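You operate a simulated robot arm through the tools that you are given. There is no shell and no other tool. Be economical: measure what you need, move in short steps, check, and stop when the job is done.

Carry out the task below with a simulated two-armed robot. There is one attempt and no reset: what you move stays moved.

Task
On the packing table, fold the cloth in half.

The check looks at the end state, three seconds after you hand in, the way a careful person would. Anything else that was tipped, shoved, dropped, spilled or broken makes it a failure. Flat cloth is picked up by pressing the open fingertips on it (5 to 10 N) and closing them slowly along it; thin cloth reads only 2 to 8 mm in the jaws.

Robot
Two 7-joint arms with four-finger grippers on one trunk, on a base that drives. Base frame: it is fixed to the floor where the robot stands at the start and does not move with it; the origin is under the middle of the robot, x ahead of it, y to its left, z up; the surface under the hand at the start is at about z = 0.8. Readings come in m, degrees, newtons and seconds.
The left shoulder is at the start at [0.04, 0.181, 1.13], the right one opposite. With the tool pointing down near the work surface each hand reaches from about 0.32 to 0.84 m from the robot's upright axis, wherever it stands, measured 20 degrees to its own side. Places, roughly: cloth [0.5, -0.1, 0.8]; packing table [0.5, -0.1, 0.8]. Payload 3.67 kg a hand.
The TCP of each hand is the grasp point between the finger pads, 0.028 m short of the fingertips. In the tool frame z runs along the fingers and y along their closing line. The gripper opens to 0.112 m. The gripper's body begins 0.073 m behind the TCP.
Orientation is told as [roll, pitch, yaw] about the base's x, y, z axes, in that order, counted from this pose: with the fingers straight down and closing along the base's y, the tool's x points along the base's -x, its y along +y and its z along -z.

Tools
- The arms move only by the tool servo_tool. It takes "left_commands", "right_commands" or both (then of equal length, played together; a hand with none holds still); each is a list of rows, each a list of 7 numbers: the turn, a rotation vector about the base's x, y, z in degrees, then the shift along the base's x, y, z in m, then the closure, from 0 (fully open) to 1 (shut). In form: [[wx, wy, wz, x, y, z, gripper], ...]. A call has 1 to 12 rows; each row shifts and turns the commanded pose from where the row before left it. A row lasts 0.2 s, in which the tool goes at most 0.05 m and 8.6 degrees; a call with a longer step from one row to the next is refused whole, and so is a gripper value outside its range. A pose out of reach is approached as far as the arm can. The call stops where the force on the tool passes 40 N (or 10 N more than at its start, if that is more) or the arm is blocked; 0.2 s more then pass. Each finger halts on what it meets, pressing with about 38 N; the grip force reading is that of the motor and also rises with nothing between the fingers. The clock runs only during rows and for 0.2 s after the last one: add rows that do not move to give the fingers time. It gives the time, the measured TCP pose, the force on the tool (base axes), the opening and the grip force at its end, in the units of the frame above (readings bear some noise), with the torque about the TCP (base axes, N m) and any sound that the robot's microphone picked up, and new pictures: "pictures" is both (left out), scene, wrist or none (wrist: the cameras of the hands that moved).
- Cameras (640 x 400 px; columns grow to the right, rows downward): "scene" is now at [0.0937, -0.027, 1.348]; the picture's right is [-0.31, -0.95, 0.00], its down [-0.72, 0.24, -0.65] and it looks along [0.62, -0.20, -0.76] (base axes); focal length 264 px, centre (320, 200). "left" rides on the left gripper at [0.06, 0.018, -0.104] in its tool frame; the picture's right is [-0.29, 0.96, 0.00], its down [-0.80, -0.24, -0.55] and it looks along [-0.53, -0.16, 0.83] (tool axes); focal length 234 px, centre (320, 200). "right" rides on the right gripper at [0.06, -0.018, -0.104] in its tool frame; the picture's right is [0.29, 0.96, 0.00], its down [-0.80, 0.24, -0.55] and it looks along [-0.53, 0.16, 0.83] (tool axes); focal length 234 px, centre (320, 200). There is no depth. A picture from a camera that has moved, and an enlarged one, comes with that camera's place and axes in the base frame and with its lens. The place of the scene camera against the robot may be out by one fixed shift of up to 0.012 m in any direction.
- lift_body(by): slides the trunk up (or, below 0, down) by that many m; the arms and the scene camera ride with it, the base frame stays. It gives what a move gives, with no picture.
- steer(legs): drives the robot by 1 to 6 legs, each [ahead, left, turn to the left] in m, m and degrees, along the robot's own axes; the way and the turn of a leg run together, so that a leg with both is an arc; at most 1.5 m and 180 degrees a leg. The arms and the cameras ride along, it lands a little off, and it stops where it bumps. It gives what a move gives, and a new picture of the scene camera.
- aim_head(pan, tilt): turns the head with the scene camera to pan (to the left, within 86 degrees either way) and tilt (down, from -29 to 69), counted from straight ahead of the robot. It gives what a move gives, and a new picture of the scene camera.
- inspect(camera, box): a new picture of the part [left, top, right, bottom] of that camera's present view, enlarged. No time passes.
- finish_job(): hands the job in; it is judged then, once.

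Work in short steps. Places have to be worked out from the pictures, the camera data and where the tool is seen: move nearer, look again, correct. Check each grasp and each placing, and mend what went wrong. You have 120 turns and 260 pictures in all, those below and enlarged ones among them. Open the grippers and draw the arms clear of the work before you hand the job in, unless the task says otherwise; then end with one line.

The tools are called after "Emit:" by a JSON object that holds its "name" and its "arguments". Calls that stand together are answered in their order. servo_tool: Moves the arms, as the interface text tells. Its arguments: {"type":"object","properties":{"left_commands":{"type":"array","items":{"type":"array","items":{"type":"number"}}},"right_commands":{"type":"array","items":{"type":"array","items":{"type":"number"}}},"pictures":{"type":"string","enum":["both","scene","wrist","none"]}},"required":[]} The other tools are called the same way: lift_body (by) slides the trunk up or down; steer (legs) drives the base; aim_head (pan, tilt) turns the head that bears the scene camera; inspect (camera, box) takes an enlarged picture of a part of a camera's view; finish_job () hands the job in.

At the start:

```text
t: 0.0
left_tool_pos: [0.5644, 0.0733, 0.9395]
left_orientation: [0.0, -0.1, 0.0]
left_contact_force: [-0.1, 0.1, 0.8]
left_wrist_torque: [0.01, 0.01, 0.01]
left_gripper_width: 0.1121
left_gripper_force: 0.1
right_tool_pos: [0.4531, -0.4038, 0.9817]
right_orientation: [-0.1, 0.0, 0.0]
right_contact_force: [0.0, -0.2, 0.4]
right_wrist_torque: [0.01, 0.01, 0.03]
right_gripper_width: 0.112
right_gripper_force: 0.0
trunk travel left (down, up): [-0.25, 0.264]
robot x, y, heading: [-0.0024, 0.0005, 0.1]
head pan, tilt: [-18.1, 49.5]
```

scene: 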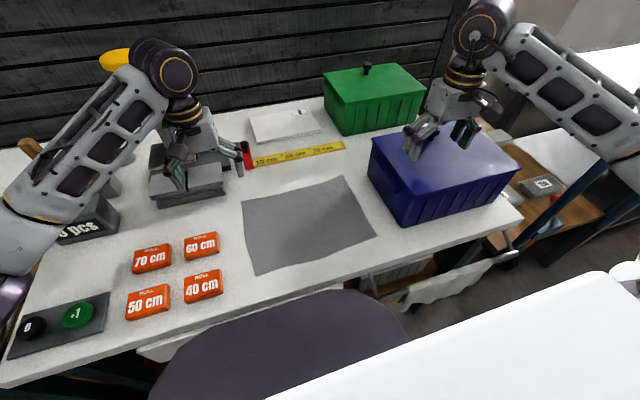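
right: 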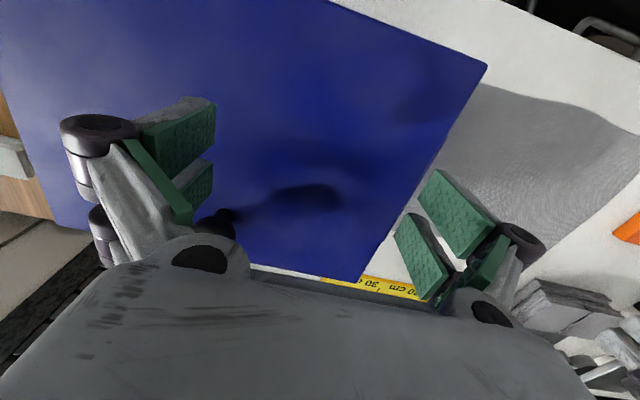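
left: 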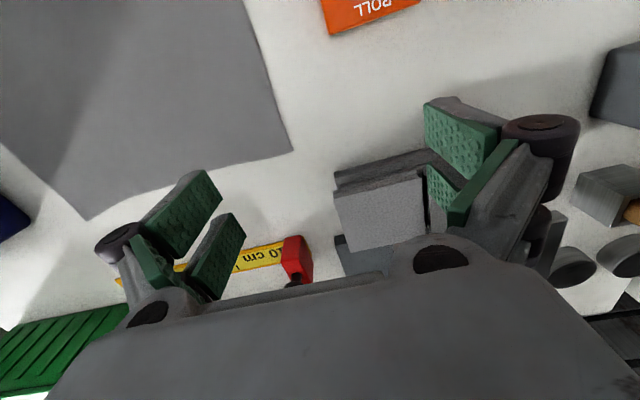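

The cloth's corners work out to about (0.60,0.03), (0.605,-0.265), (0.39,-0.265) and (0.38,0.03). I plan to pinch the two near corners and fold that edge over to the far edge, so I'll first move both hands above the near corners at a safe height.

Emit:
{"name": "servo_tool", "arguments": {"left_commands": [[0, 0, 0, -0.033, -0.017, 0, 0.2], [0, 0, 0, -0.033, -0.017, 0, 0.4], [0, 0, 0, -0.033, -0.017, 0, 0.5], [0, 0, 0, -0.033, -0.017, 0, 0.5], [0, 0, 0, -0.032, -0.017, 0, 0.5], [0, 0, 0, 0, 0, -0.03, 0.5]], "right_commands": [[0, 0, 0, -0.01, 0.036, 0, 0.2], [0, 0, 0, -0.01, 0.036, 0, 0.4], [0, 0, 0, -0.01, 0.036, 0, 0.5], [0, 0, 0, -0.01, 0.036, 0, 0.5], [0, 0, 0, -0.013, 0.038, 0, 0.5], [0, 0, 0, 0, 0, -0.045, 0.5]]}}

```text
t: 1.4
left_tool_pos: [0.4009, -0.0115, 0.9105]
left_orientation: [0.0, 0.0, 0.0]
left_contact_force: [0.7, 0.1, -0.9]
left_wrist_torque: [0.01, 0.03, 0.02]
left_gripper_width: 0.056
left_gripper_force: 0.0
right_tool_pos: [0.4011, -0.2222, 0.937]
right_orientation: [0.1, 0.0, 0.0]
right_contact_force: [-0.5, -0.7, 0.1]
right_wrist_torque: [0.0, 0.03, 0.01]
right_gripper_width: 0.056
right_gripper_force: 0.0
trunk travel left (down, up): [-0.25, 0.264]
robot x, y, heading: [-0.0029, -0.0, 0.2]
head pan, tilt: [-18.1, 49.5]
camera scene: at [0.0942, -0.0277, 1.3479], right [-0.31, -0.95, 0.0], down [-0.72, 0.24, -0.65], along [0.62, -0.2, -0.76], focal length 264 px, centre (320, 200)
camera right: at [0.3402, -0.2403, 1.0419], right [-0.29, 0.96, 0.0], down [0.8, 0.24, 0.55], along [0.53, 0.16, -0.83], focal length 234 px, centre (320, 200)
camera left: at [0.3404, 0.0063, 1.0137], right [0.29, 0.96, 0.0], down [0.8, -0.24, 0.55], along [0.53, -0.16, -0.83], focal length 234 px, centre (320, 200)
```

scene: 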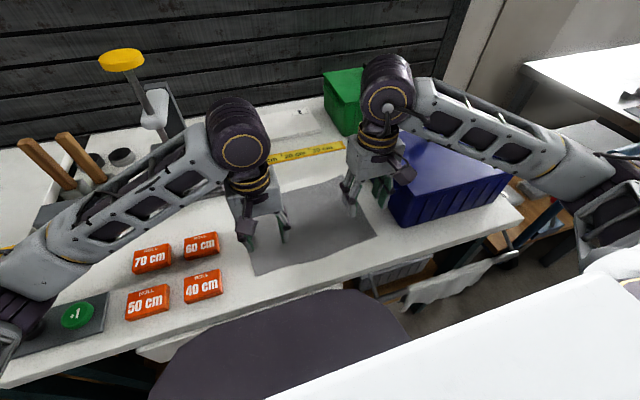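
right: 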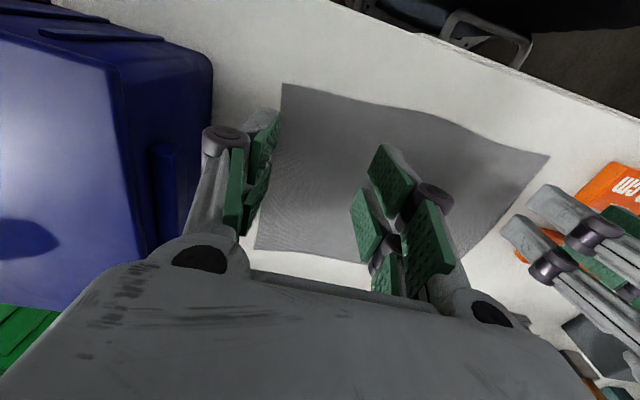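
left: 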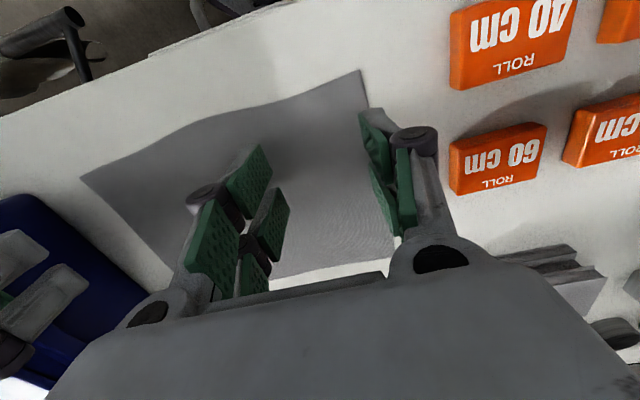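

The wrist views put the near corners at about (0.366,0.033) and (0.379,-0.265). I adjust both hands onto the edge just inside those corners and come down to slightly above the cloth.

Emit:
{"name": "servo_tool", "arguments": {"left_commands": [[0, 0, 0, -0.02, 0.005, 0, 0.5], [0, 0, 0, 0, 0, -0.025, 0.5], [0, 0, 0, 0, 0, -0.025, 0.5], [0, 0, 0, 0, 0, -0.02, 0.5]], "right_commands": [[0, 0, 0, -0.01, -0.005, 0, 0.5], [0, 0, 0, 0, 0, -0.04, 0.5], [0, 0, 0, 0, 0, -0.035, 0.5], [0, 0, 0, 0, 0, -0.022, 0.5]]}}

```text
t: 2.4
left_tool_pos: [0.3817, -0.0053, 0.84]
left_orientation: [0.0, 0.0, 0.0]
left_contact_force: [0.5, 0.4, -0.4]
left_wrist_torque: [0.01, 0.0, 0.0]
left_gripper_width: 0.0562
left_gripper_force: 0.0
right_tool_pos: [0.391, -0.2274, 0.8409]
right_orientation: [-0.1, 0.0, 0.1]
right_contact_force: [-0.6, 0.3, 0.4]
right_wrist_torque: [0.01, -0.01, 0.0]
right_gripper_width: 0.0559
right_gripper_force: 0.1
trunk travel left (down, up): [-0.25, 0.264]
robot x, y, heading: [-0.0008, -0.0007, 0.1]
head pan, tilt: [-18.1, 49.5]
camera scene: at [0.094, -0.0271, 1.348], right [-0.31, -0.95, 0.0], down [-0.72, 0.24, -0.65], along [0.62, -0.2, -0.76], focal length 264 px, centre (320, 200)
camera right: at [0.3306, -0.2459, 0.9453], right [-0.29, 0.96, 0.0], down [0.8, 0.24, 0.55], along [0.53, 0.16, -0.83], focal length 234 px, centre (320, 200)
camera left: at [0.3207, 0.0118, 0.9436], right [0.29, 0.96, 0.0], down [0.8, -0.24, 0.55], along [0.53, -0.16, -0.83], focal length 234 px, centre (320, 200)
```

scene: 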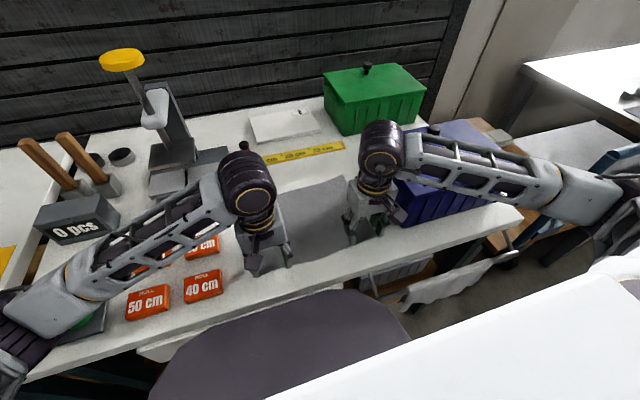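
right: 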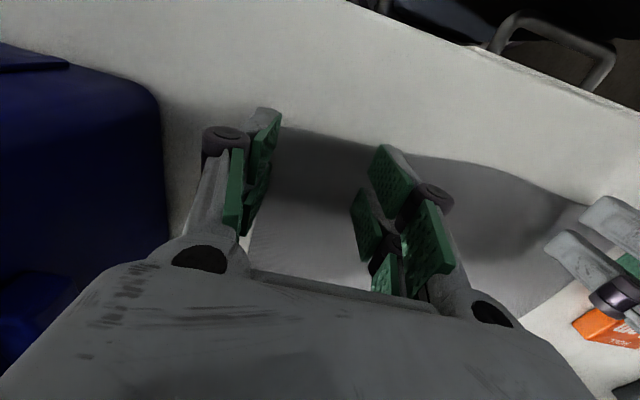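
left: 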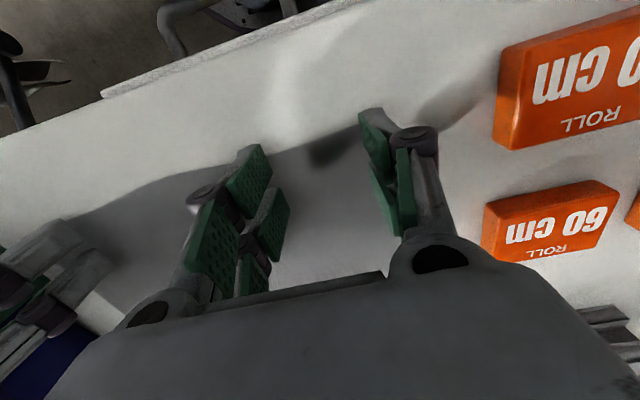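

Fingers sit very close to the edge, so I shift both slightly inward and lower to light contact.

Emit:
{"name": "servo_tool", "arguments": {"left_commands": [[0, 0, 0, 0.004, 0, 0, 0.5], [0, 0, 0, 0, 0, -0.006, 0.5], [0, 0, 0, 0, 0, -0.004, 0.5], [0, 0, 0, 0, 0, -0.002, 0.5]], "right_commands": [[0, 0, 0, 0.008, 0, 0, 0.5], [0, 0, 0, 0, 0, -0.006, 0.5], [0, 0, 0, 0, 0, -0.004, 0.5], [0, 0, 0, 0, 0, -0.002, 0.5]], "pictures": "wrist"}}

```text
t: 3.4
left_tool_pos: [0.3855, -0.0069, 0.8268]
left_orientation: [0.0, 0.0, 0.0]
left_contact_force: [-0.3, 0.0, -0.4]
left_wrist_torque: [0.02, 0.01, -0.02]
left_gripper_width: 0.0561
left_gripper_force: 0.1
right_tool_pos: [0.3978, -0.2264, 0.8288]
right_orientation: [-0.1, 0.1, 0.0]
right_contact_force: [0.4, -0.9, 0.1]
right_wrist_torque: [0.02, 0.01, -0.02]
right_gripper_width: 0.056
right_gripper_force: 0.1
trunk travel left (down, up): [-0.25, 0.264]
robot x, y, heading: [0.0003, -0.0005, 0.2]
head pan, tilt: [-18.1, 49.5]
camera right: at [0.3379, -0.2455, 0.9337], right [-0.29, 0.96, 0.0], down [0.8, 0.24, 0.55], along [0.53, 0.16, -0.83], focal length 234 px, centre (320, 200)
camera left: at [0.3238, 0.0118, 0.9315], right [0.29, 0.96, 0.0], down [0.8, -0.24, 0.55], along [0.53, -0.16, -0.83], focal length 234 px, centre (320, 200)
```

right: 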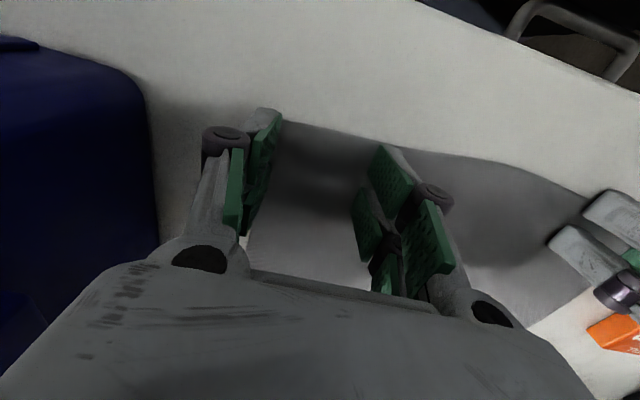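
left: 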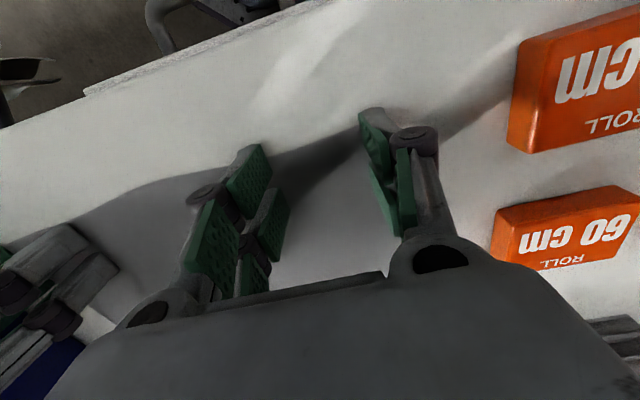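

Still no contact on either hand; I look closer at where the cloth edge lies relative to the fingertips.

Emit:
{"name": "inspect", "arguments": {"camera": "left", "box": [160, 80, 460, 270]}}

Emit:
{"name": "inspect", "arguments": {"camera": "right", "box": [180, 80, 480, 270]}}

```text
2.11 times, centred on (310, 175) of left
camera zoom: at [0.3238, 0.0118, 0.9315], right [0.29, 0.96, 0.0], down [0.8, -0.24, 0.55], along [0.53, -0.16, -0.83], focal length 493 px, centre (341, 253)
```

zoom: 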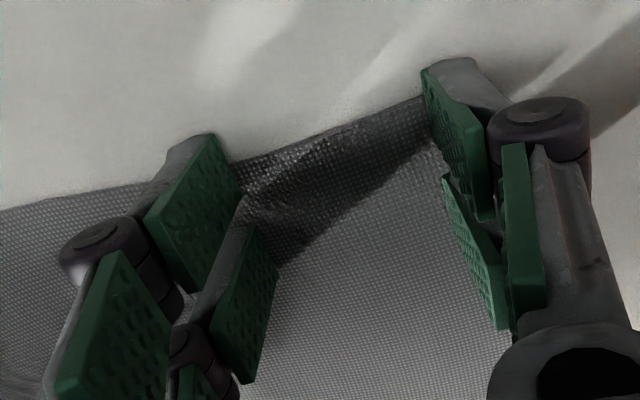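

```text
2.11 times, centred on (330, 175) of right
camera zoom: at [0.3379, -0.2455, 0.9337], right [-0.29, 0.96, 0.0], down [0.8, 0.24, 0.55], along [0.53, 0.16, -0.83], focal length 493 px, centre (299, 253)
```

zoom: 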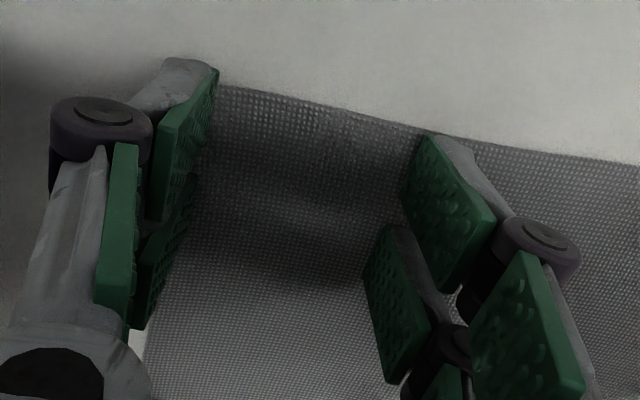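

The fingertips straddle the hem itself; I raise a hair, shift both 1 cm further onto the cloth and press down gently.

Emit:
{"name": "servo_tool", "arguments": {"left_commands": [[0, 0, 0, 0.005, 0, 0.004, 0.5], [0, 0, 0, 0.007, 0, 0, 0.5], [0, 0, 0, 0, 0, -0.004, 0.5], [0, 0, 0, 0, 0, -0.002, 0.5], [0, 0, 0, 0, 0, -0.001, 0.5]], "right_commands": [[0, 0, 0, 0.005, 0, 0.004, 0.5], [0, 0, 0, 0.003, 0, 0, 0.5], [0, 0, 0, 0, 0, -0.004, 0.5], [0, 0, 0, 0, 0, -0.002, 0.5], [0, 0, 0, 0, 0, -0.002, 0.5]], "pictures": "none"}}

```text
t: 4.6
left_tool_pos: [0.3955, -0.005, 0.8268]
left_orientation: [-0.1, -0.2, 0.0]
left_contact_force: [1.7, 0.2, 14.5]
left_wrist_torque: [0.2, 0.05, -0.04]
left_gripper_width: 0.0573
left_gripper_force: 0.5
right_tool_pos: [0.4059, -0.2255, 0.8276]
right_orientation: [-0.2, -0.4, 0.0]
right_contact_force: [-0.5, -0.7, 23.0]
right_wrist_torque: [-0.15, 0.29, 0.0]
right_gripper_width: 0.0572
right_gripper_force: 5.5
trunk travel left (down, up): [-0.25, 0.264]
robot x, y, heading: [-0.0002, -0.0033, -0.3]
head pan, tilt: [-18.1, 49.5]
```

Contact is 14 N (left) and 23 N (right), a bit too much, so I ease up about a millimetre.

Emit:
{"name": "servo_tool", "arguments": {"left_commands": [[0, 0, 0, 0, 0, 0.0005, 0.5]], "right_commands": [[0, 0, 0, 0, 0, 0.0013, 0.5]], "pictures": "none"}}

```text
t: 5.0
left_tool_pos: [0.3962, -0.0072, 0.8267]
left_orientation: [-0.1, -0.1, 0.0]
left_contact_force: [0.4, -1.2, 14.3]
left_wrist_torque: [0.17, 0.02, -0.01]
left_gripper_width: 0.0567
left_gripper_force: 0.3
right_tool_pos: [0.4059, -0.2271, 0.8269]
right_orientation: [-0.1, -0.3, -0.1]
right_contact_force: [2.4, 0.1, 17.3]
right_wrist_torque: [0.15, -0.01, -0.02]
right_gripper_width: 0.0567
right_gripper_force: 0.6
trunk travel left (down, up): [-0.25, 0.264]
robot x, y, heading: [-0.0009, -0.0007, -0.1]
head pan, tilt: [-18.1, 49.5]
```

Emit:
{"name": "servo_tool", "arguments": {"left_commands": [[0, 0, 0, 0, 0, 0.0007, 0.5]], "right_commands": [[0, 0, 0, 0, 0, 0.001, 0.5]], "pictures": "none"}}

```text
t: 5.4
left_tool_pos: [0.3952, -0.0064, 0.826]
left_orientation: [0.1, -0.1, -0.1]
left_contact_force: [0.7, 0.7, 13.7]
left_wrist_torque: [0.01, 0.07, 0.01]
left_gripper_width: 0.057
left_gripper_force: 0.5
right_tool_pos: [0.4046, -0.2268, 0.8266]
right_orientation: [-0.1, 0.0, 0.0]
right_contact_force: [2.0, 1.6, 11.9]
right_wrist_torque: [0.08, 0.0, -0.01]
right_gripper_width: 0.0566
right_gripper_force: 0.9
trunk travel left (down, up): [-0.25, 0.264]
robot x, y, heading: [-0.0018, -0.0015, 0.0]
head pan, tilt: [-18.1, 49.5]
```

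Now about 12–14 N; I ease 1 mm more and close slowly along the cloth.

Emit:
{"name": "servo_tool", "arguments": {"left_commands": [[0, 0, 0, 0, 0, 0.001, 0.52], [0, 0, 0, 0, 0, 0, 0.56], [0, 0, 0, 0, 0, 0, 0.6], [0, 0, 0, 0, 0, 0, 0.65], [0, 0, 0, 0, 0, 0, 0.7], [0, 0, 0, 0, 0, 0, 0.75], [0, 0, 0, 0, 0, 0, 0.8], [0, 0, 0, 0, 0, 0, 0.85], [0, 0, 0, 0, 0, 0, 0.9], [0, 0, 0, 0, 0, 0, 0.95], [0, 0, 0, 0, 0, 0, 1.0], [0, 0, 0, 0, 0, 0, 1.0]], "right_commands": [[0, 0, 0, 0, 0, 0.0006, 0.52], [0, 0, 0, 0, 0, 0, 0.56], [0, 0, 0, 0, 0, 0, 0.6], [0, 0, 0, 0, 0, 0, 0.65], [0, 0, 0, 0, 0, 0, 0.7], [0, 0, 0, 0, 0, 0, 0.75], [0, 0, 0, 0, 0, 0, 0.8], [0, 0, 0, 0, 0, 0, 0.85], [0, 0, 0, 0, 0, 0, 0.9], [0, 0, 0, 0, 0, 0, 0.95], [0, 0, 0, 0, 0, 0, 1.0], [0, 0, 0, 0, 0, 0, 1.0]], "pictures": "wrist"}}

```text
t: 8.0
left_tool_pos: [0.3961, -0.006, 0.8264]
left_orientation: [0.0, 0.0, 0.0]
left_contact_force: [0.3, -6.2, 1.4]
left_wrist_torque: [-0.19, 0.04, 0.04]
left_gripper_width: 0.0017
left_gripper_force: 36.5
right_tool_pos: [0.4063, -0.2259, 0.828]
right_orientation: [0.0, 0.0, 0.0]
right_contact_force: [-1.4, 6.7, 8.2]
right_wrist_torque: [0.19, 0.0, -0.01]
right_gripper_width: 0.0055
right_gripper_force: 38.1
trunk travel left (down, up): [-0.25, 0.264]
robot x, y, heading: [0.0016, -0.0024, -0.1]
head pan, tilt: [-18.1, 49.5]
camera right: at [0.3451, -0.2448, 0.9323], right [-0.29, 0.96, 0.0], down [0.8, 0.24, 0.55], along [0.53, 0.16, -0.83], focal length 234 px, centre (320, 200)
camera left: at [0.3351, 0.0117, 0.9311], right [0.29, 0.96, 0.0], down [0.8, -0.24, 0.55], along [0.53, -0.16, -0.83], focal length 234 px, centre (320, 200)
```

right: 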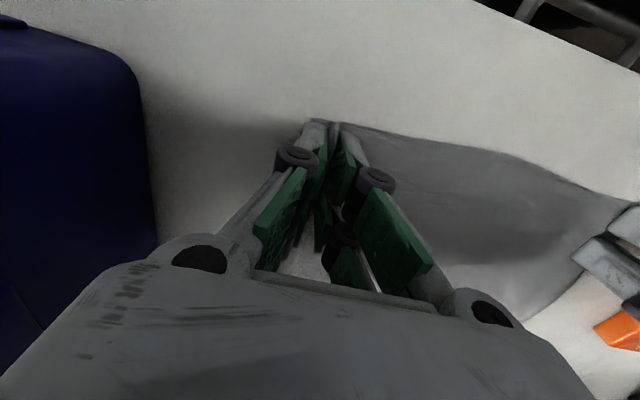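
left: 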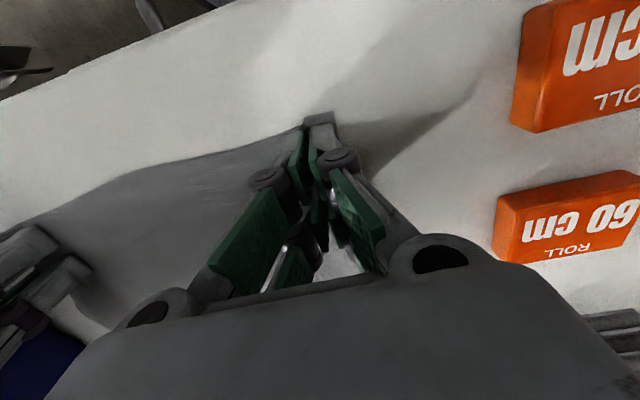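

The opposing ±6 N side forces suggest both hold cloth that is stretched between them (right 5.5 mm, left only 1.7 mm). I bring them 4 mm closer, lift 3 cm and look.

Emit:
{"name": "servo_tool", "arguments": {"left_commands": [[0, 0, 0, 0, -0.004, 0.01, 1], [0, 0, 0, 0, 0, 0.01, 1], [0, 0, 0, 0, 0, 0.01, 1]], "right_commands": [[0, 0, 0, 0, 0.004, 0.01, 1], [0, 0, 0, 0, 0, 0.01, 1], [0, 0, 0, 0, 0, 0.01, 1]]}}

```text
t: 8.8
left_tool_pos: [0.3968, -0.0095, 0.8572]
left_orientation: [0.1, 0.0, 0.0]
left_contact_force: [-0.2, -0.6, 2.5]
left_wrist_torque: [0.01, 0.03, -0.02]
left_gripper_width: 0.0017
left_gripper_force: 40.7
right_tool_pos: [0.4067, -0.223, 0.8563]
right_orientation: [-0.1, 0.1, 0.0]
right_contact_force: [0.5, 0.3, 0.4]
right_wrist_torque: [0.0, -0.02, 0.03]
right_gripper_width: 0.0048
right_gripper_force: 38.0
trunk travel left (down, up): [-0.25, 0.264]
robot x, y, heading: [0.0042, 0.0021, 0.1]
head pan, tilt: [-18.1, 49.5]
camera scene: at [0.0937, -0.0269, 1.348], right [-0.31, -0.95, 0.0], down [-0.72, 0.24, -0.65], along [0.62, -0.2, -0.76], focal length 264 px, centre (320, 200)
camera right: at [0.3459, -0.2414, 0.9622], right [-0.29, 0.96, 0.0], down [0.8, 0.24, 0.55], along [0.53, 0.16, -0.83], focal length 234 px, centre (320, 200)
camera left: at [0.3359, 0.0076, 0.9609], right [0.29, 0.96, 0.0], down [0.8, -0.24, 0.55], along [0.53, -0.16, -0.83], focal length 234 px, centre (320, 200)
```

scene: 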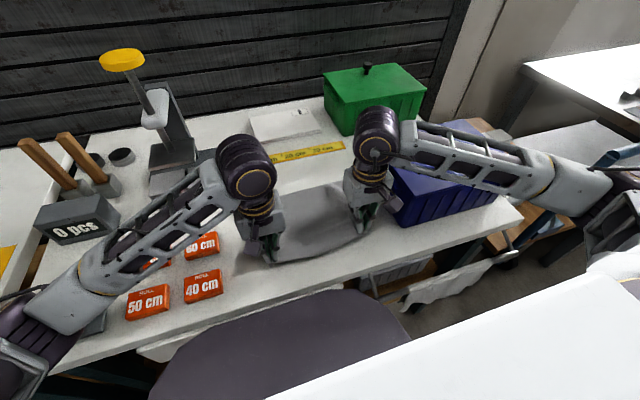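
right: 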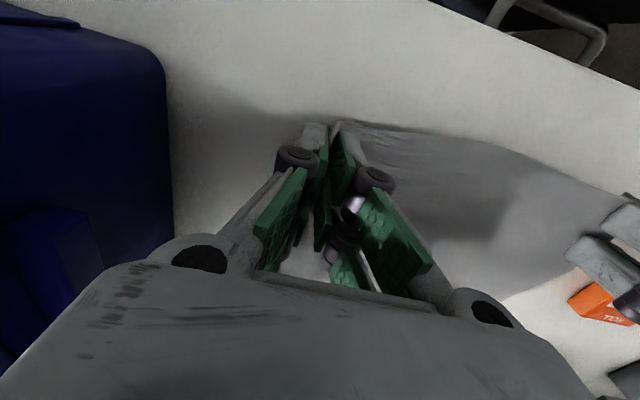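
left: 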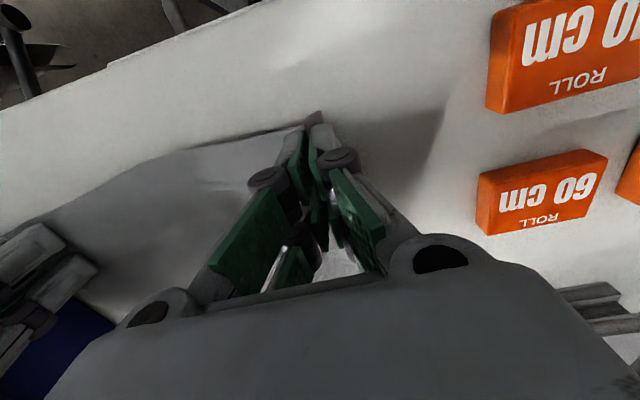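

Both near corners are held and lifting cleanly. I start the fold arc up and forward, pitching the tools so the hem turns over with the cloth, and check at the apex.

Emit:
{"name": "servo_tool", "arguments": {"left_commands": [[0, 7.5, 0, 0.014, 0, 0.012, 1], [0, 7.5, 0, 0.016, 0, 0.01, 1], [0, 7.5, 0, 0.018, 0, 0.008, 1], [0, 7.5, 0, 0.02, 0, 0.006, 1], [0, 7.5, 0, 0.02, 0, 0.004, 1], [0, 7.5, 0, 0.02, 0, 0.003, 1]], "right_commands": [[0, 7.5, 0, 0.012, 0, 0.012, 1], [0, 7.5, 0, 0.016, 0, 0.01, 1], [0, 7.5, 0, 0.018, 0, 0.008, 1], [0, 7.5, 0, 0.019, 0, 0.006, 1], [0, 7.5, 0, 0.02, 0, 0.004, 1], [0, 7.5, 0, 0.02, 0, 0.003, 1]]}}

```text
t: 10.2
left_tool_pos: [0.5063, -0.0101, 0.8994]
left_orientation: [0.0, 45.2, 0.0]
left_contact_force: [-1.6, -1.2, -1.8]
left_wrist_torque: [0.01, 0.04, -0.01]
left_gripper_width: 0.0033
left_gripper_force: 42.1
right_tool_pos: [0.5124, -0.2231, 0.9009]
right_orientation: [0.0, 45.1, 0.0]
right_contact_force: [1.0, 1.4, 0.5]
right_wrist_torque: [0.03, 0.06, 0.01]
right_gripper_width: 0.0049
right_gripper_force: 37.7
trunk travel left (down, up): [-0.25, 0.264]
robot x, y, heading: [-0.0014, 0.0002, 0.1]
head pan, tilt: [-18.1, 49.5]
camera scene: at [0.0953, -0.0266, 1.3479], right [-0.31, -0.95, 0.0], down [-0.72, 0.24, -0.65], along [0.62, -0.2, -0.76], focal length 264 px, centre (320, 200)
camera right: at [0.5435, -0.2413, 1.0169], right [-0.2, 0.96, 0.21], down [0.95, 0.24, -0.17], along [-0.22, 0.16, -0.96], focal length 234 px, centre (320, 200)
camera left: at [0.5366, 0.0088, 1.0152], right [0.2, 0.96, -0.2], down [0.96, -0.24, -0.17], along [-0.22, -0.16, -0.96], focal length 234 px, centre (320, 200)
```

scene: 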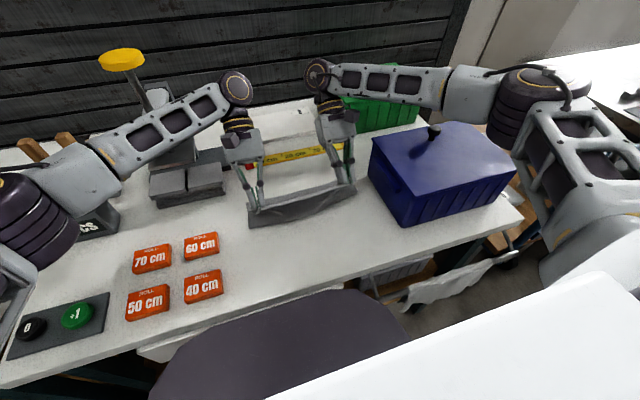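
right: 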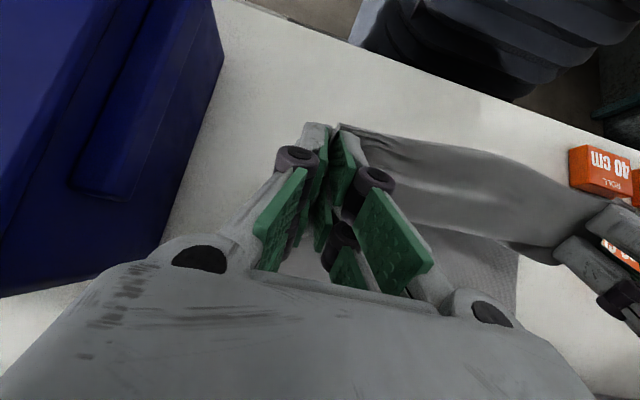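
left: 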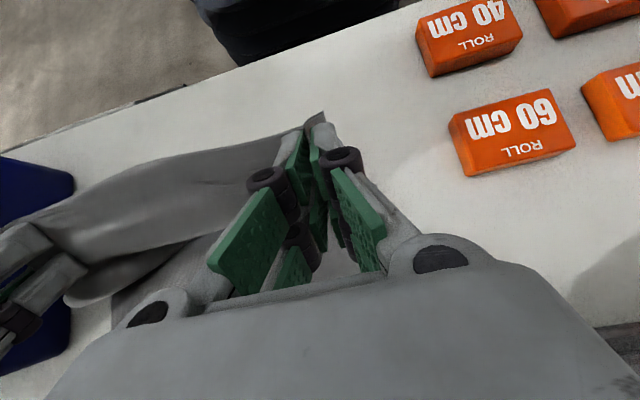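

The fold is forming well. I zoom in on the scene to check the far edge and the clearance beside the left hand before coming down.

Emit:
{"name": "inspect", "arguments": {"camera": "scene", "box": [200, 90, 400, 240]}}

```text
2.67 times, centred on (300, 165) of scene
camera zoom: at [0.0953, -0.0266, 1.3479], right [-0.31, -0.95, 0.0], down [-0.72, 0.24, -0.65], along [0.62, -0.2, -0.76], focal length 703 px, centre (373, 293)
```

zoom: 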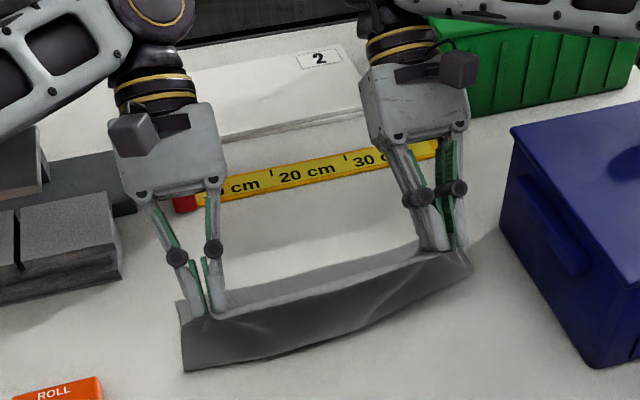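

Clearances are fine. I continue over to the far edge, tilting to 60°, and stop with the fingertips about 2 cm above the table.

Emit:
{"name": "servo_tool", "arguments": {"left_commands": [[0, 2.5, 0, 0.022, 0, 0.0, 1], [0, 2.5, 0, 0.022, 0, -0.005, 1], [0, 2.5, 0, 0.02, 0, -0.01, 1], [0, 2.5, 0, 0.018, 0, -0.012, 1], [0, 2.5, 0, 0.016, 0, -0.016, 1], [0, 2.5, 0, 0.012, 0, -0.018, 1]], "right_commands": [[0, 2.5, 0, 0.02, 0, 0.0, 1], [0, 2.5, 0, 0.02, 0, -0.005, 1], [0, 2.5, 0, 0.02, 0, -0.01, 1], [0, 2.5, 0, 0.018, 0, -0.012, 1], [0, 2.5, 0, 0.016, 0, -0.016, 1], [0, 2.5, 0, 0.012, 0, -0.018, 1]]}}

```text
t: 11.6
left_tool_pos: [0.5476, -0.0131, 0.8944]
left_orientation: [-0.7, 50.0, -0.5]
left_contact_force: [-1.1, -10.0, -3.8]
left_wrist_torque: [-0.07, -0.07, 0.22]
left_gripper_width: 0.0027
left_gripper_force: 39.0
left hand out of reach, approached as far as the arm can: row 3, 4, 5, 6
right_tool_pos: [0.5415, -0.225, 0.8365]
right_orientation: [1.4, 59.4, 1.3]
right_contact_force: [-0.8, 9.4, 8.8]
right_wrist_torque: [0.16, 0.12, -0.21]
right_gripper_width: 0.0023
right_gripper_force: 37.5
right hand out of reach, approached as far as the arm can: row 4, 5, 6
trunk travel left (down, up): [-0.25, 0.264]
robot x, y, heading: [-0.0024, -0.0009, -0.0]
head pan, tilt: [-18.1, 49.5]
stopped in row 6 (right hand): the force on the tool passed its limit at 49 N (the readings are from after the stop); the commanded pose is now the measured one
camera scene: at [0.0936, -0.0271, 1.348], right [-0.31, -0.95, 0.0], down [-0.72, 0.24, -0.65], along [0.62, -0.2, -0.76], focal length 264 px, centre (320, 200)
camera right: at [0.6003, -0.244, 0.9413], right [-0.15, 0.95, 0.26], down [0.88, 0.25, -0.4], along [-0.45, 0.17, -0.88], focal length 234 px, centre (320, 200)
camera left: at [0.5876, 0.0053, 1.007], right [0.19, 0.96, -0.23], down [0.94, -0.24, -0.25], along [-0.3, -0.17, -0.94], focal length 234 px, centre (320, 200)
```

scene: 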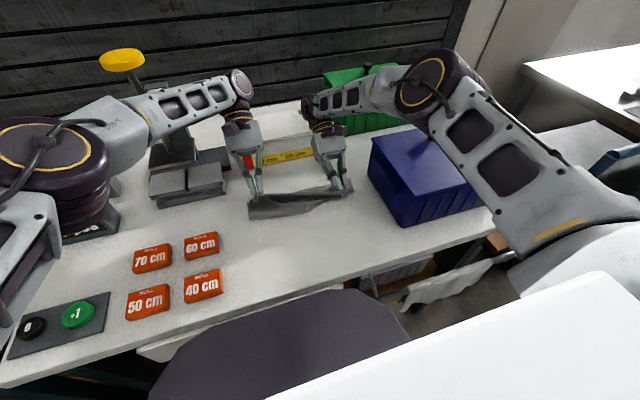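
right: 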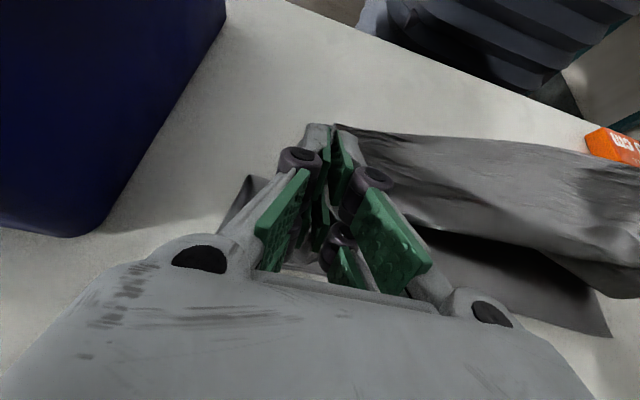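
left: 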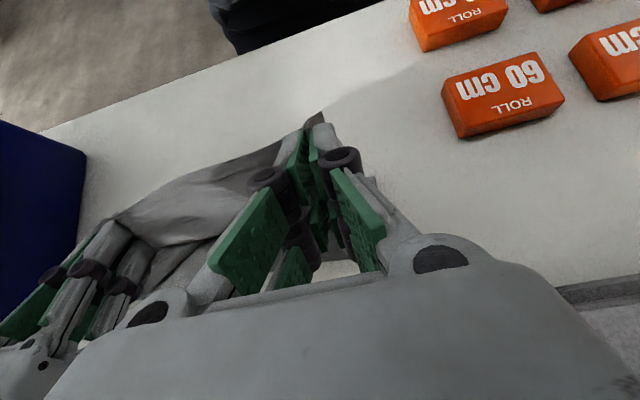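

At this tilt the far edge is out of reach. Rather than drive, I will undo the arc, drag the whole cloth several centimetres toward the robot with the held corners, and redo the fold where the tilt is reachable.

Emit:
{"name": "servo_tool", "arguments": {"left_commands": [[0, 0, 0, 0, 0, 0, 1], [0, 0, 0, 0, 0, 0, 1], [0, -7, 0, -0.02, 0, 0.004, 1], [0, -7, 0, -0.022, 0, 0.004, 1], [0, -7, 0, -0.024, 0, -0.002, 1], [0, -7, 0, -0.024, 0, -0.008, 1], [0, -7, 0, -0.022, 0.001, -0.01, 1], [0, -7.5, 0, -0.02, 0.001, -0.012, 1], [0, -7.5, 0, -0.016, 0.001, -0.012, 1]], "right_commands": [[-1.4, 0, -1.3, 0, 0, 0.03, 1], [0, -3.4, 0, 0.003, 0, 0.03, 1], [0, -8, 0, -0.018, 0, 0.004, 1], [0, -8, 0, -0.022, 0, 0.004, 1], [0, -8, 0, -0.024, 0, -0.002, 1], [0, -8, 0, -0.024, 0, -0.008, 1], [0, -8, 0, -0.022, 0, -0.01, 1], [0, -8, 0, -0.018, 0, -0.012, 1], [0, -8, 0, -0.016, 0, -0.012, 1]]}}

```text
t: 13.6
left_tool_pos: [0.3979, -0.0094, 0.861]
left_orientation: [-0.2, -0.1, -0.2]
left_contact_force: [-1.3, -6.2, -1.3]
left_wrist_torque: [-0.26, 0.0, 0.03]
left_gripper_width: 0.0014
left_gripper_force: 36.2
right_tool_pos: [0.3984, -0.2264, 0.8388]
right_orientation: [0.7, -0.2, -1.3]
right_contact_force: [-0.3, 6.9, -0.4]
right_wrist_torque: [0.24, 0.03, -0.03]
right_gripper_width: 0.0025
right_gripper_force: 36.7
right hand out of reach, approached as far as the arm can: row 1
trunk travel left (down, up): [-0.25, 0.264]
robot x, y, heading: [0.001, 0.0012, -0.1]
head pan, tilt: [-18.1, 49.5]
camera scene: at [0.0922, -0.0275, 1.3481], right [-0.31, -0.95, 0.0], down [-0.72, 0.24, -0.65], along [0.62, -0.2, -0.76], focal length 264 px, centre (320, 200)
camera right: at [0.3374, -0.2447, 0.9436], right [-0.27, 0.96, 0.01], down [0.8, 0.21, 0.56], along [0.54, 0.16, -0.83], focal length 234 px, centre (320, 200)
camera left: at [0.338, 0.009, 0.9633], right [0.29, 0.96, 0.0], down [0.79, -0.24, 0.56], along [0.53, -0.16, -0.83], focal length 234 px, centre (320, 200)
```

scene: 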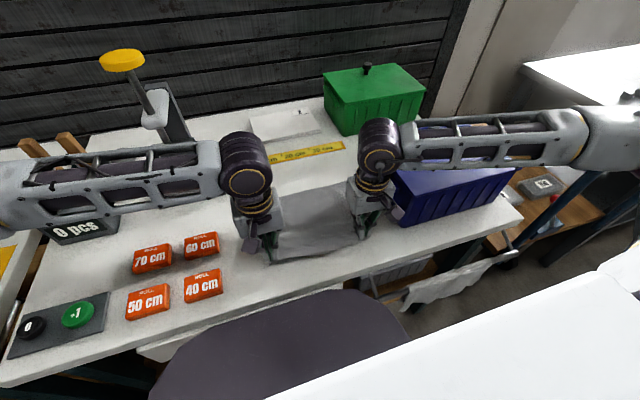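
right: 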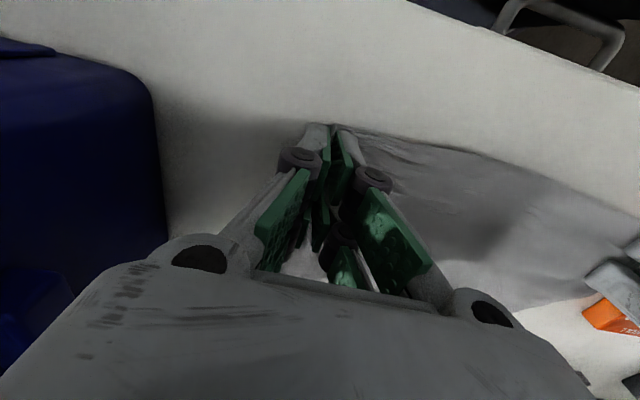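
left: 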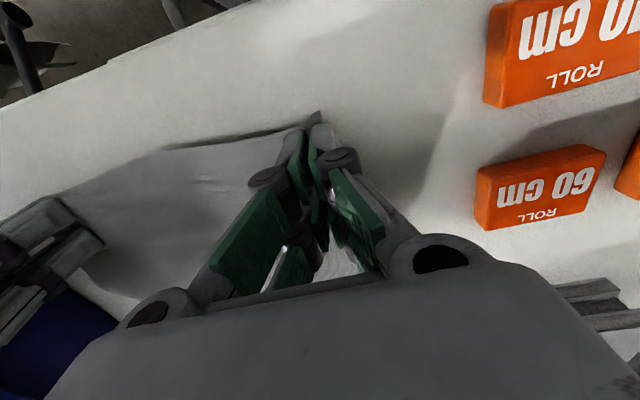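

Back at the start with both grips holding. I lower the left to match, relax the tension slightly and drag the cloth about 7 cm toward the robot.

Emit:
{"name": "servo_tool", "arguments": {"left_commands": [[0, 0, 0, 0, -0.003, -0.012, 1], [0, 0, 0, -0.004, 0, -0.008, 1], [0, 0, 0, -0.012, 0, 0, 1], [0, 0, 0, -0.012, 0, 0, 1], [0, 0, 0, -0.012, 0, 0, 1], [0, 0, 0, -0.012, 0, 0, 1], [0, 0, 0, -0.012, 0, 0, 1], [0, 0, 0, -0.008, 0, 0, 1]], "right_commands": [[0, 0, 1.3, 0, 0.003, 0, 1], [0, 0, 0, -0.004, 0, 0, 1], [0, 0, 0, -0.012, 0, 0, 1], [0, 0, 0, -0.012, 0, 0, 1], [0, 0, 0, -0.012, 0, 0, 1], [0, 0, 0, -0.012, 0, 0, 1], [0, 0, 0, -0.012, 0, 0, 1], [0, 0, 0, -0.008, 0, 0, 1]]}}

```text
t: 15.4
left_tool_pos: [0.3282, -0.0132, 0.8399]
left_orientation: [-0.2, 0.0, -0.2]
left_contact_force: [0.5, -1.2, -1.6]
left_wrist_torque: [0.01, 0.02, 0.04]
left_gripper_width: 0.0035
left_gripper_force: 42.8
right_tool_pos: [0.3269, -0.2237, 0.8386]
right_orientation: [0.6, 0.2, -0.1]
right_contact_force: [0.0, 0.5, 2.7]
right_wrist_torque: [-0.15, -0.03, 0.01]
right_gripper_width: 0.0011
right_gripper_force: 35.9
trunk travel left (down, up): [-0.25, 0.264]
robot x, y, heading: [-0.0016, 0.0014, -0.0]
head pan, tilt: [-18.1, 49.5]
camera scene: at [0.0934, -0.0273, 1.348], right [-0.31, -0.95, 0.0], down [-0.72, 0.24, -0.65], along [0.62, -0.2, -0.76], focal length 264 px, centre (320, 200)
camera right: at [0.2673, -0.2427, 0.9432], right [-0.29, 0.96, 0.01], down [0.8, 0.23, 0.55], along [0.53, 0.17, -0.83], focal length 234 px, centre (320, 200)
camera left: at [0.2668, 0.0061, 0.9422], right [0.29, 0.96, 0.0], down [0.8, -0.24, 0.55], along [0.53, -0.16, -0.83], focal length 234 px, centre (320, 200)
```

scene: 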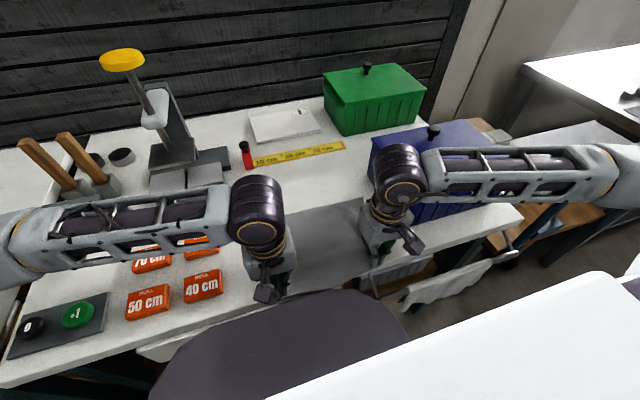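
right: 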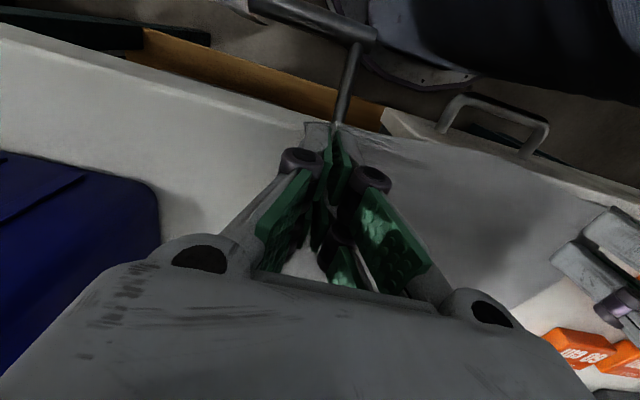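
left: 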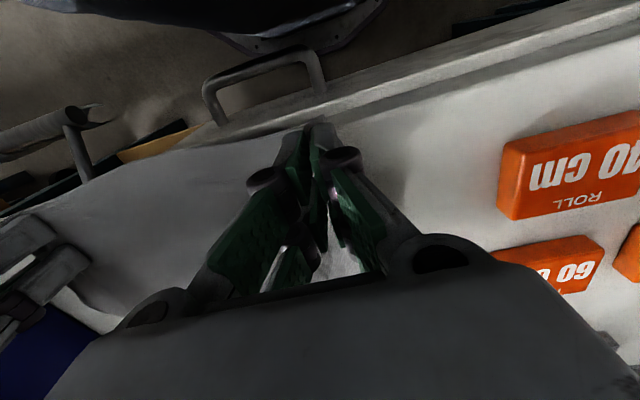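

The far edge now lies near x≈0.52. I check the scene and the right grip (only 1.1 mm) up close.

Emit:
{"name": "inspect", "arguments": {"camera": "scene", "box": [220, 170, 440, 320]}}

Emit:
{"name": "inspect", "arguments": {"camera": "right", "box": [220, 80, 460, 240]}}

```text
2.67 times, centred on (330, 245) of scene
camera zoom: at [0.0934, -0.0273, 1.348], right [-0.31, -0.95, 0.0], down [-0.72, 0.24, -0.65], along [0.62, -0.2, -0.76], focal length 703 px, centre (293, 80)
```

zoom: 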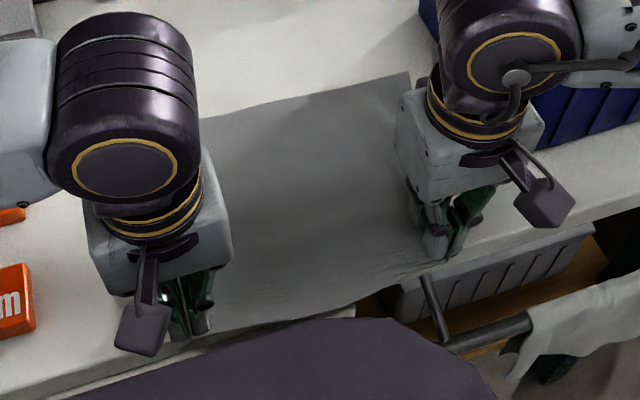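

```text
2.50 times, centred on (340, 160) of right
camera zoom: at [0.2673, -0.2427, 0.9432], right [-0.29, 0.96, 0.01], down [0.8, 0.23, 0.55], along [0.53, 0.17, -0.83], focal length 585 px, centre (270, 300)
```

zoom: 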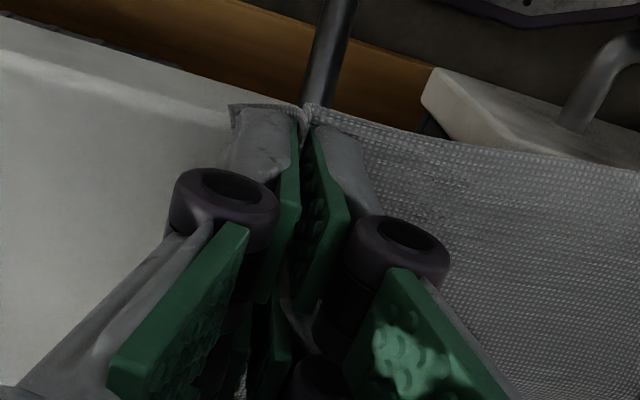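

Both grips hold the hem at the corners and the far edge is at x≈0.516, so the fold line should be near x≈0.415. I redo the arc to its apex with 45° tilt.

Emit:
{"name": "servo_tool", "arguments": {"left_commands": [[0, 5, 0, 0.004, 0, 0.018, 1], [0, 7.5, 0, 0.012, 0, 0.016, 1], [0, 7.5, 0, 0.016, 0, 0.014, 1], [0, 7.5, 0, 0.018, 0, 0.01, 1], [0, 7.5, 0, 0.02, 0, 0.007, 1], [0, 7.5, 0, 0.02, 0, 0.005, 1], [0, 5, 0, 0.018, 0, 0, 1]], "right_commands": [[0, 5, 0, 0.004, 0, 0.018, 1], [0, 7.5, 0, 0.012, 0, 0.016, 1], [0, 7.5, 0, 0.016, 0, 0.014, 1], [0, 7.5, 0, 0.018, 0, 0.01, 1], [0, 7.5, 0, 0.02, 0, 0.007, 1], [0, 7.5, 0, 0.02, 0, 0.005, 1], [0, 5, 0, 0.018, 0, 0, 1]]}}

```text
t: 17.0
left_tool_pos: [0.4373, -0.0121, 0.9082]
left_orientation: [-0.4, 47.8, -0.4]
left_contact_force: [1.6, -1.9, 0.1]
left_wrist_torque: [-0.08, 0.02, 0.02]
left_gripper_width: 0.0024
left_gripper_force: 35.6
right_tool_pos: [0.437, -0.2215, 0.9088]
right_orientation: [0.5, 47.7, -0.1]
right_contact_force: [-2.5, 8.4, -4.8]
right_wrist_torque: [0.78, 0.05, -0.63]
right_gripper_width: 0.0022
right_gripper_force: 34.8
trunk travel left (down, up): [-0.25, 0.264]
robot x, y, heading: [-0.0002, 0.0007, -0.3]
head pan, tilt: [-18.1, 49.5]
camera scene: at [0.0951, -0.027, 1.3479], right [-0.31, -0.95, 0.0], down [-0.72, 0.24, -0.65], along [0.62, -0.2, -0.76], focal length 264 px, centre (320, 200)
camera right: at [0.4722, -0.2418, 1.0235], right [-0.19, 0.96, 0.22], down [0.95, 0.23, -0.21], along [-0.26, 0.17, -0.95], focal length 234 px, centre (320, 200)
camera left: at [0.4733, 0.0064, 1.0225], right [0.19, 0.96, -0.22], down [0.95, -0.24, -0.22], along [-0.26, -0.16, -0.95], focal length 234 px, centre (320, 200)
```

scene: 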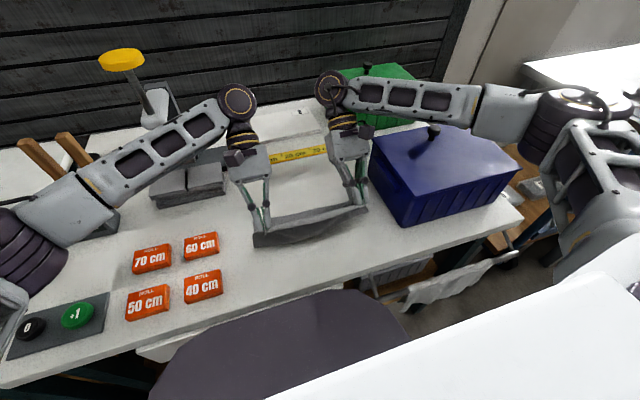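
right: 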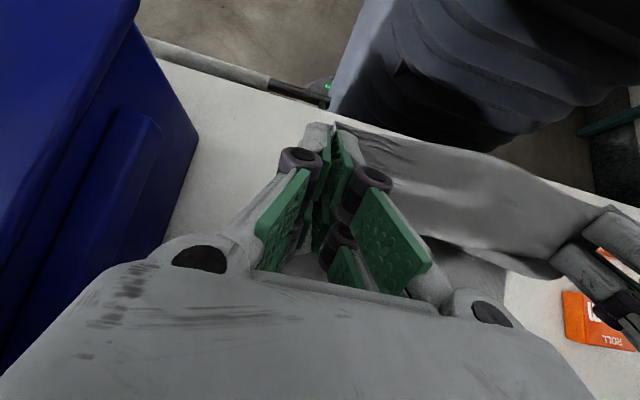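
left: 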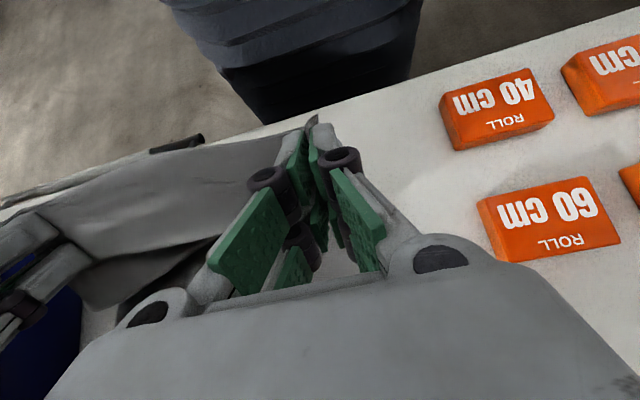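

The right hand shows a stray side force and torque; I take a still reading before continuing.

Emit:
{"name": "servo_tool", "arguments": {"right_commands": [[0, 0, 0, 0, 0, 0, 1]], "left_commands": [[0, 0, 0, 0, 0, 0, 1]], "pictures": "none"}}

Emit:
{"name": "inspect", "arguments": {"camera": "scene", "box": [210, 80, 450, 260]}}

```text
t: 17.4
left_tool_pos: [0.4367, -0.0133, 0.9092]
left_orientation: [-0.4, 47.6, -0.4]
left_contact_force: [1.2, -1.8, 0.9]
left_wrist_torque: [-0.07, -0.01, 0.02]
left_gripper_width: 0.0014
left_gripper_force: 34.7
right_tool_pos: [0.4359, -0.2222, 0.9076]
right_orientation: [0.5, 47.6, -0.2]
right_contact_force: [1.1, 2.9, -1.0]
right_wrist_torque: [0.14, 0.01, -0.07]
right_gripper_width: 0.0019
right_gripper_force: 35.4
trunk travel left (down, up): [-0.25, 0.264]
robot x, y, heading: [-0.0019, -0.0002, 0.1]
head pan, tilt: [-18.1, 49.5]
```

```text
2.22 times, centred on (330, 170) of scene
camera zoom: at [0.0944, -0.027, 1.348], right [-0.31, -0.95, 0.0], down [-0.72, 0.24, -0.65], along [0.62, -0.2, -0.76], focal length 586 px, centre (298, 267)
```

zoom: 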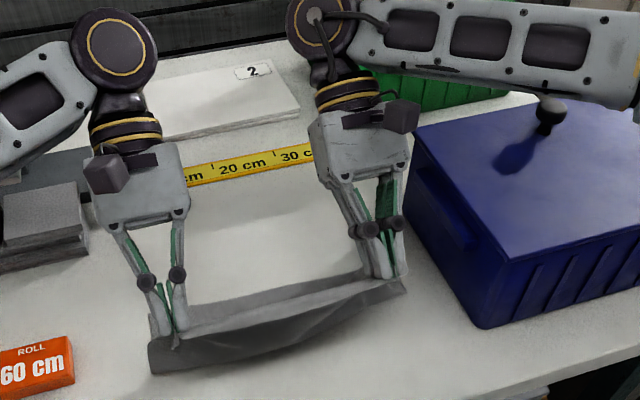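

That was a transient; the box is unmoved. I continue to the far edge, ending with fingertips about 1.5–2 cm above the table.

Emit:
{"name": "servo_tool", "arguments": {"left_commands": [[0, 1, 0, 0.02, 0, -0.002, 1], [0, 1, 0, 0.02, 0, -0.007, 1], [0, 0, 0, 0.018, 0, -0.012, 1], [0, 0, 0, 0.016, 0, -0.014, 1], [0, 0, 0, 0.012, 0, -0.016, 1], [0, 0, 0, 0.008, 0, -0.018, 1]], "right_commands": [[0, 1, 0, 0.02, 0, -0.002, 1], [0, 1, 0, 0.02, 0, -0.007, 1], [0, 0, 0, 0.018, 0, -0.012, 1], [0, 0, 0, 0.016, 0, -0.014, 1], [0, 0, 0, 0.012, 0, -0.016, 1], [0, 0, 0, 0.008, 0, -0.018, 1]]}}

```text
t: 18.8
left_tool_pos: [0.5317, -0.0131, 0.8396]
left_orientation: [-0.4, 49.5, -0.5]
left_contact_force: [-0.8, -2.2, 0.3]
left_wrist_torque: [-0.05, 0.01, 0.02]
left_gripper_width: 0.003
left_gripper_force: 37.9
right_tool_pos: [0.5314, -0.2244, 0.8383]
right_orientation: [0.4, 49.5, -0.1]
right_contact_force: [3.5, 2.3, 3.1]
right_wrist_torque: [0.03, 0.02, 0.0]
right_gripper_width: 0.0031
right_gripper_force: 36.7
trunk travel left (down, up): [-0.25, 0.264]
robot x, y, heading: [0.0024, 0.0003, -0.1]
head pan, tilt: [-18.1, 49.5]
camera scene: at [0.0947, -0.0274, 1.3479], right [-0.31, -0.95, 0.0], down [-0.72, 0.24, -0.65], along [0.62, -0.2, -0.76], focal length 264 px, centre (320, 200)
camera right: at [0.5695, -0.2427, 0.9531], right [-0.18, 0.96, 0.23], down [0.94, 0.23, -0.25], along [-0.29, 0.17, -0.94], focal length 234 px, centre (320, 200)
camera left: at [0.5709, 0.0066, 0.9526], right [0.19, 0.96, -0.22], down [0.94, -0.24, -0.25], along [-0.29, -0.16, -0.94], focal length 234 px, centre (320, 200)
```

scene: 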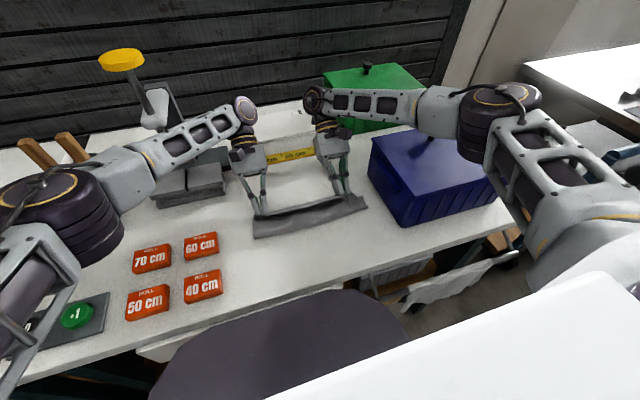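
right: 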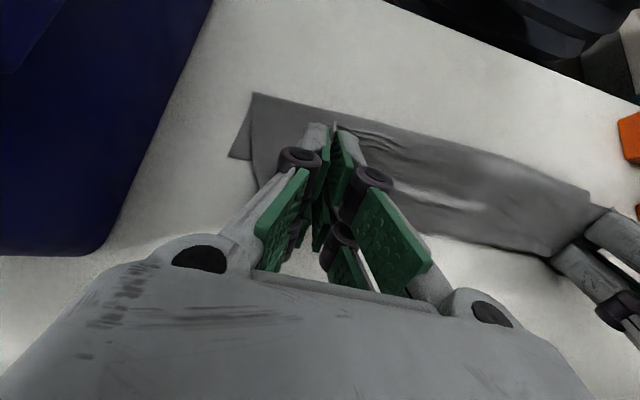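
left: 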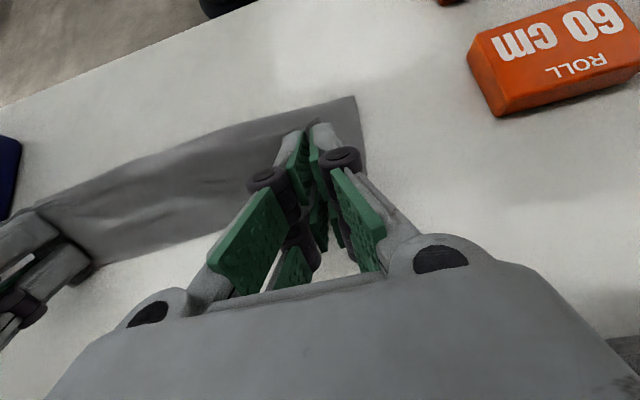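

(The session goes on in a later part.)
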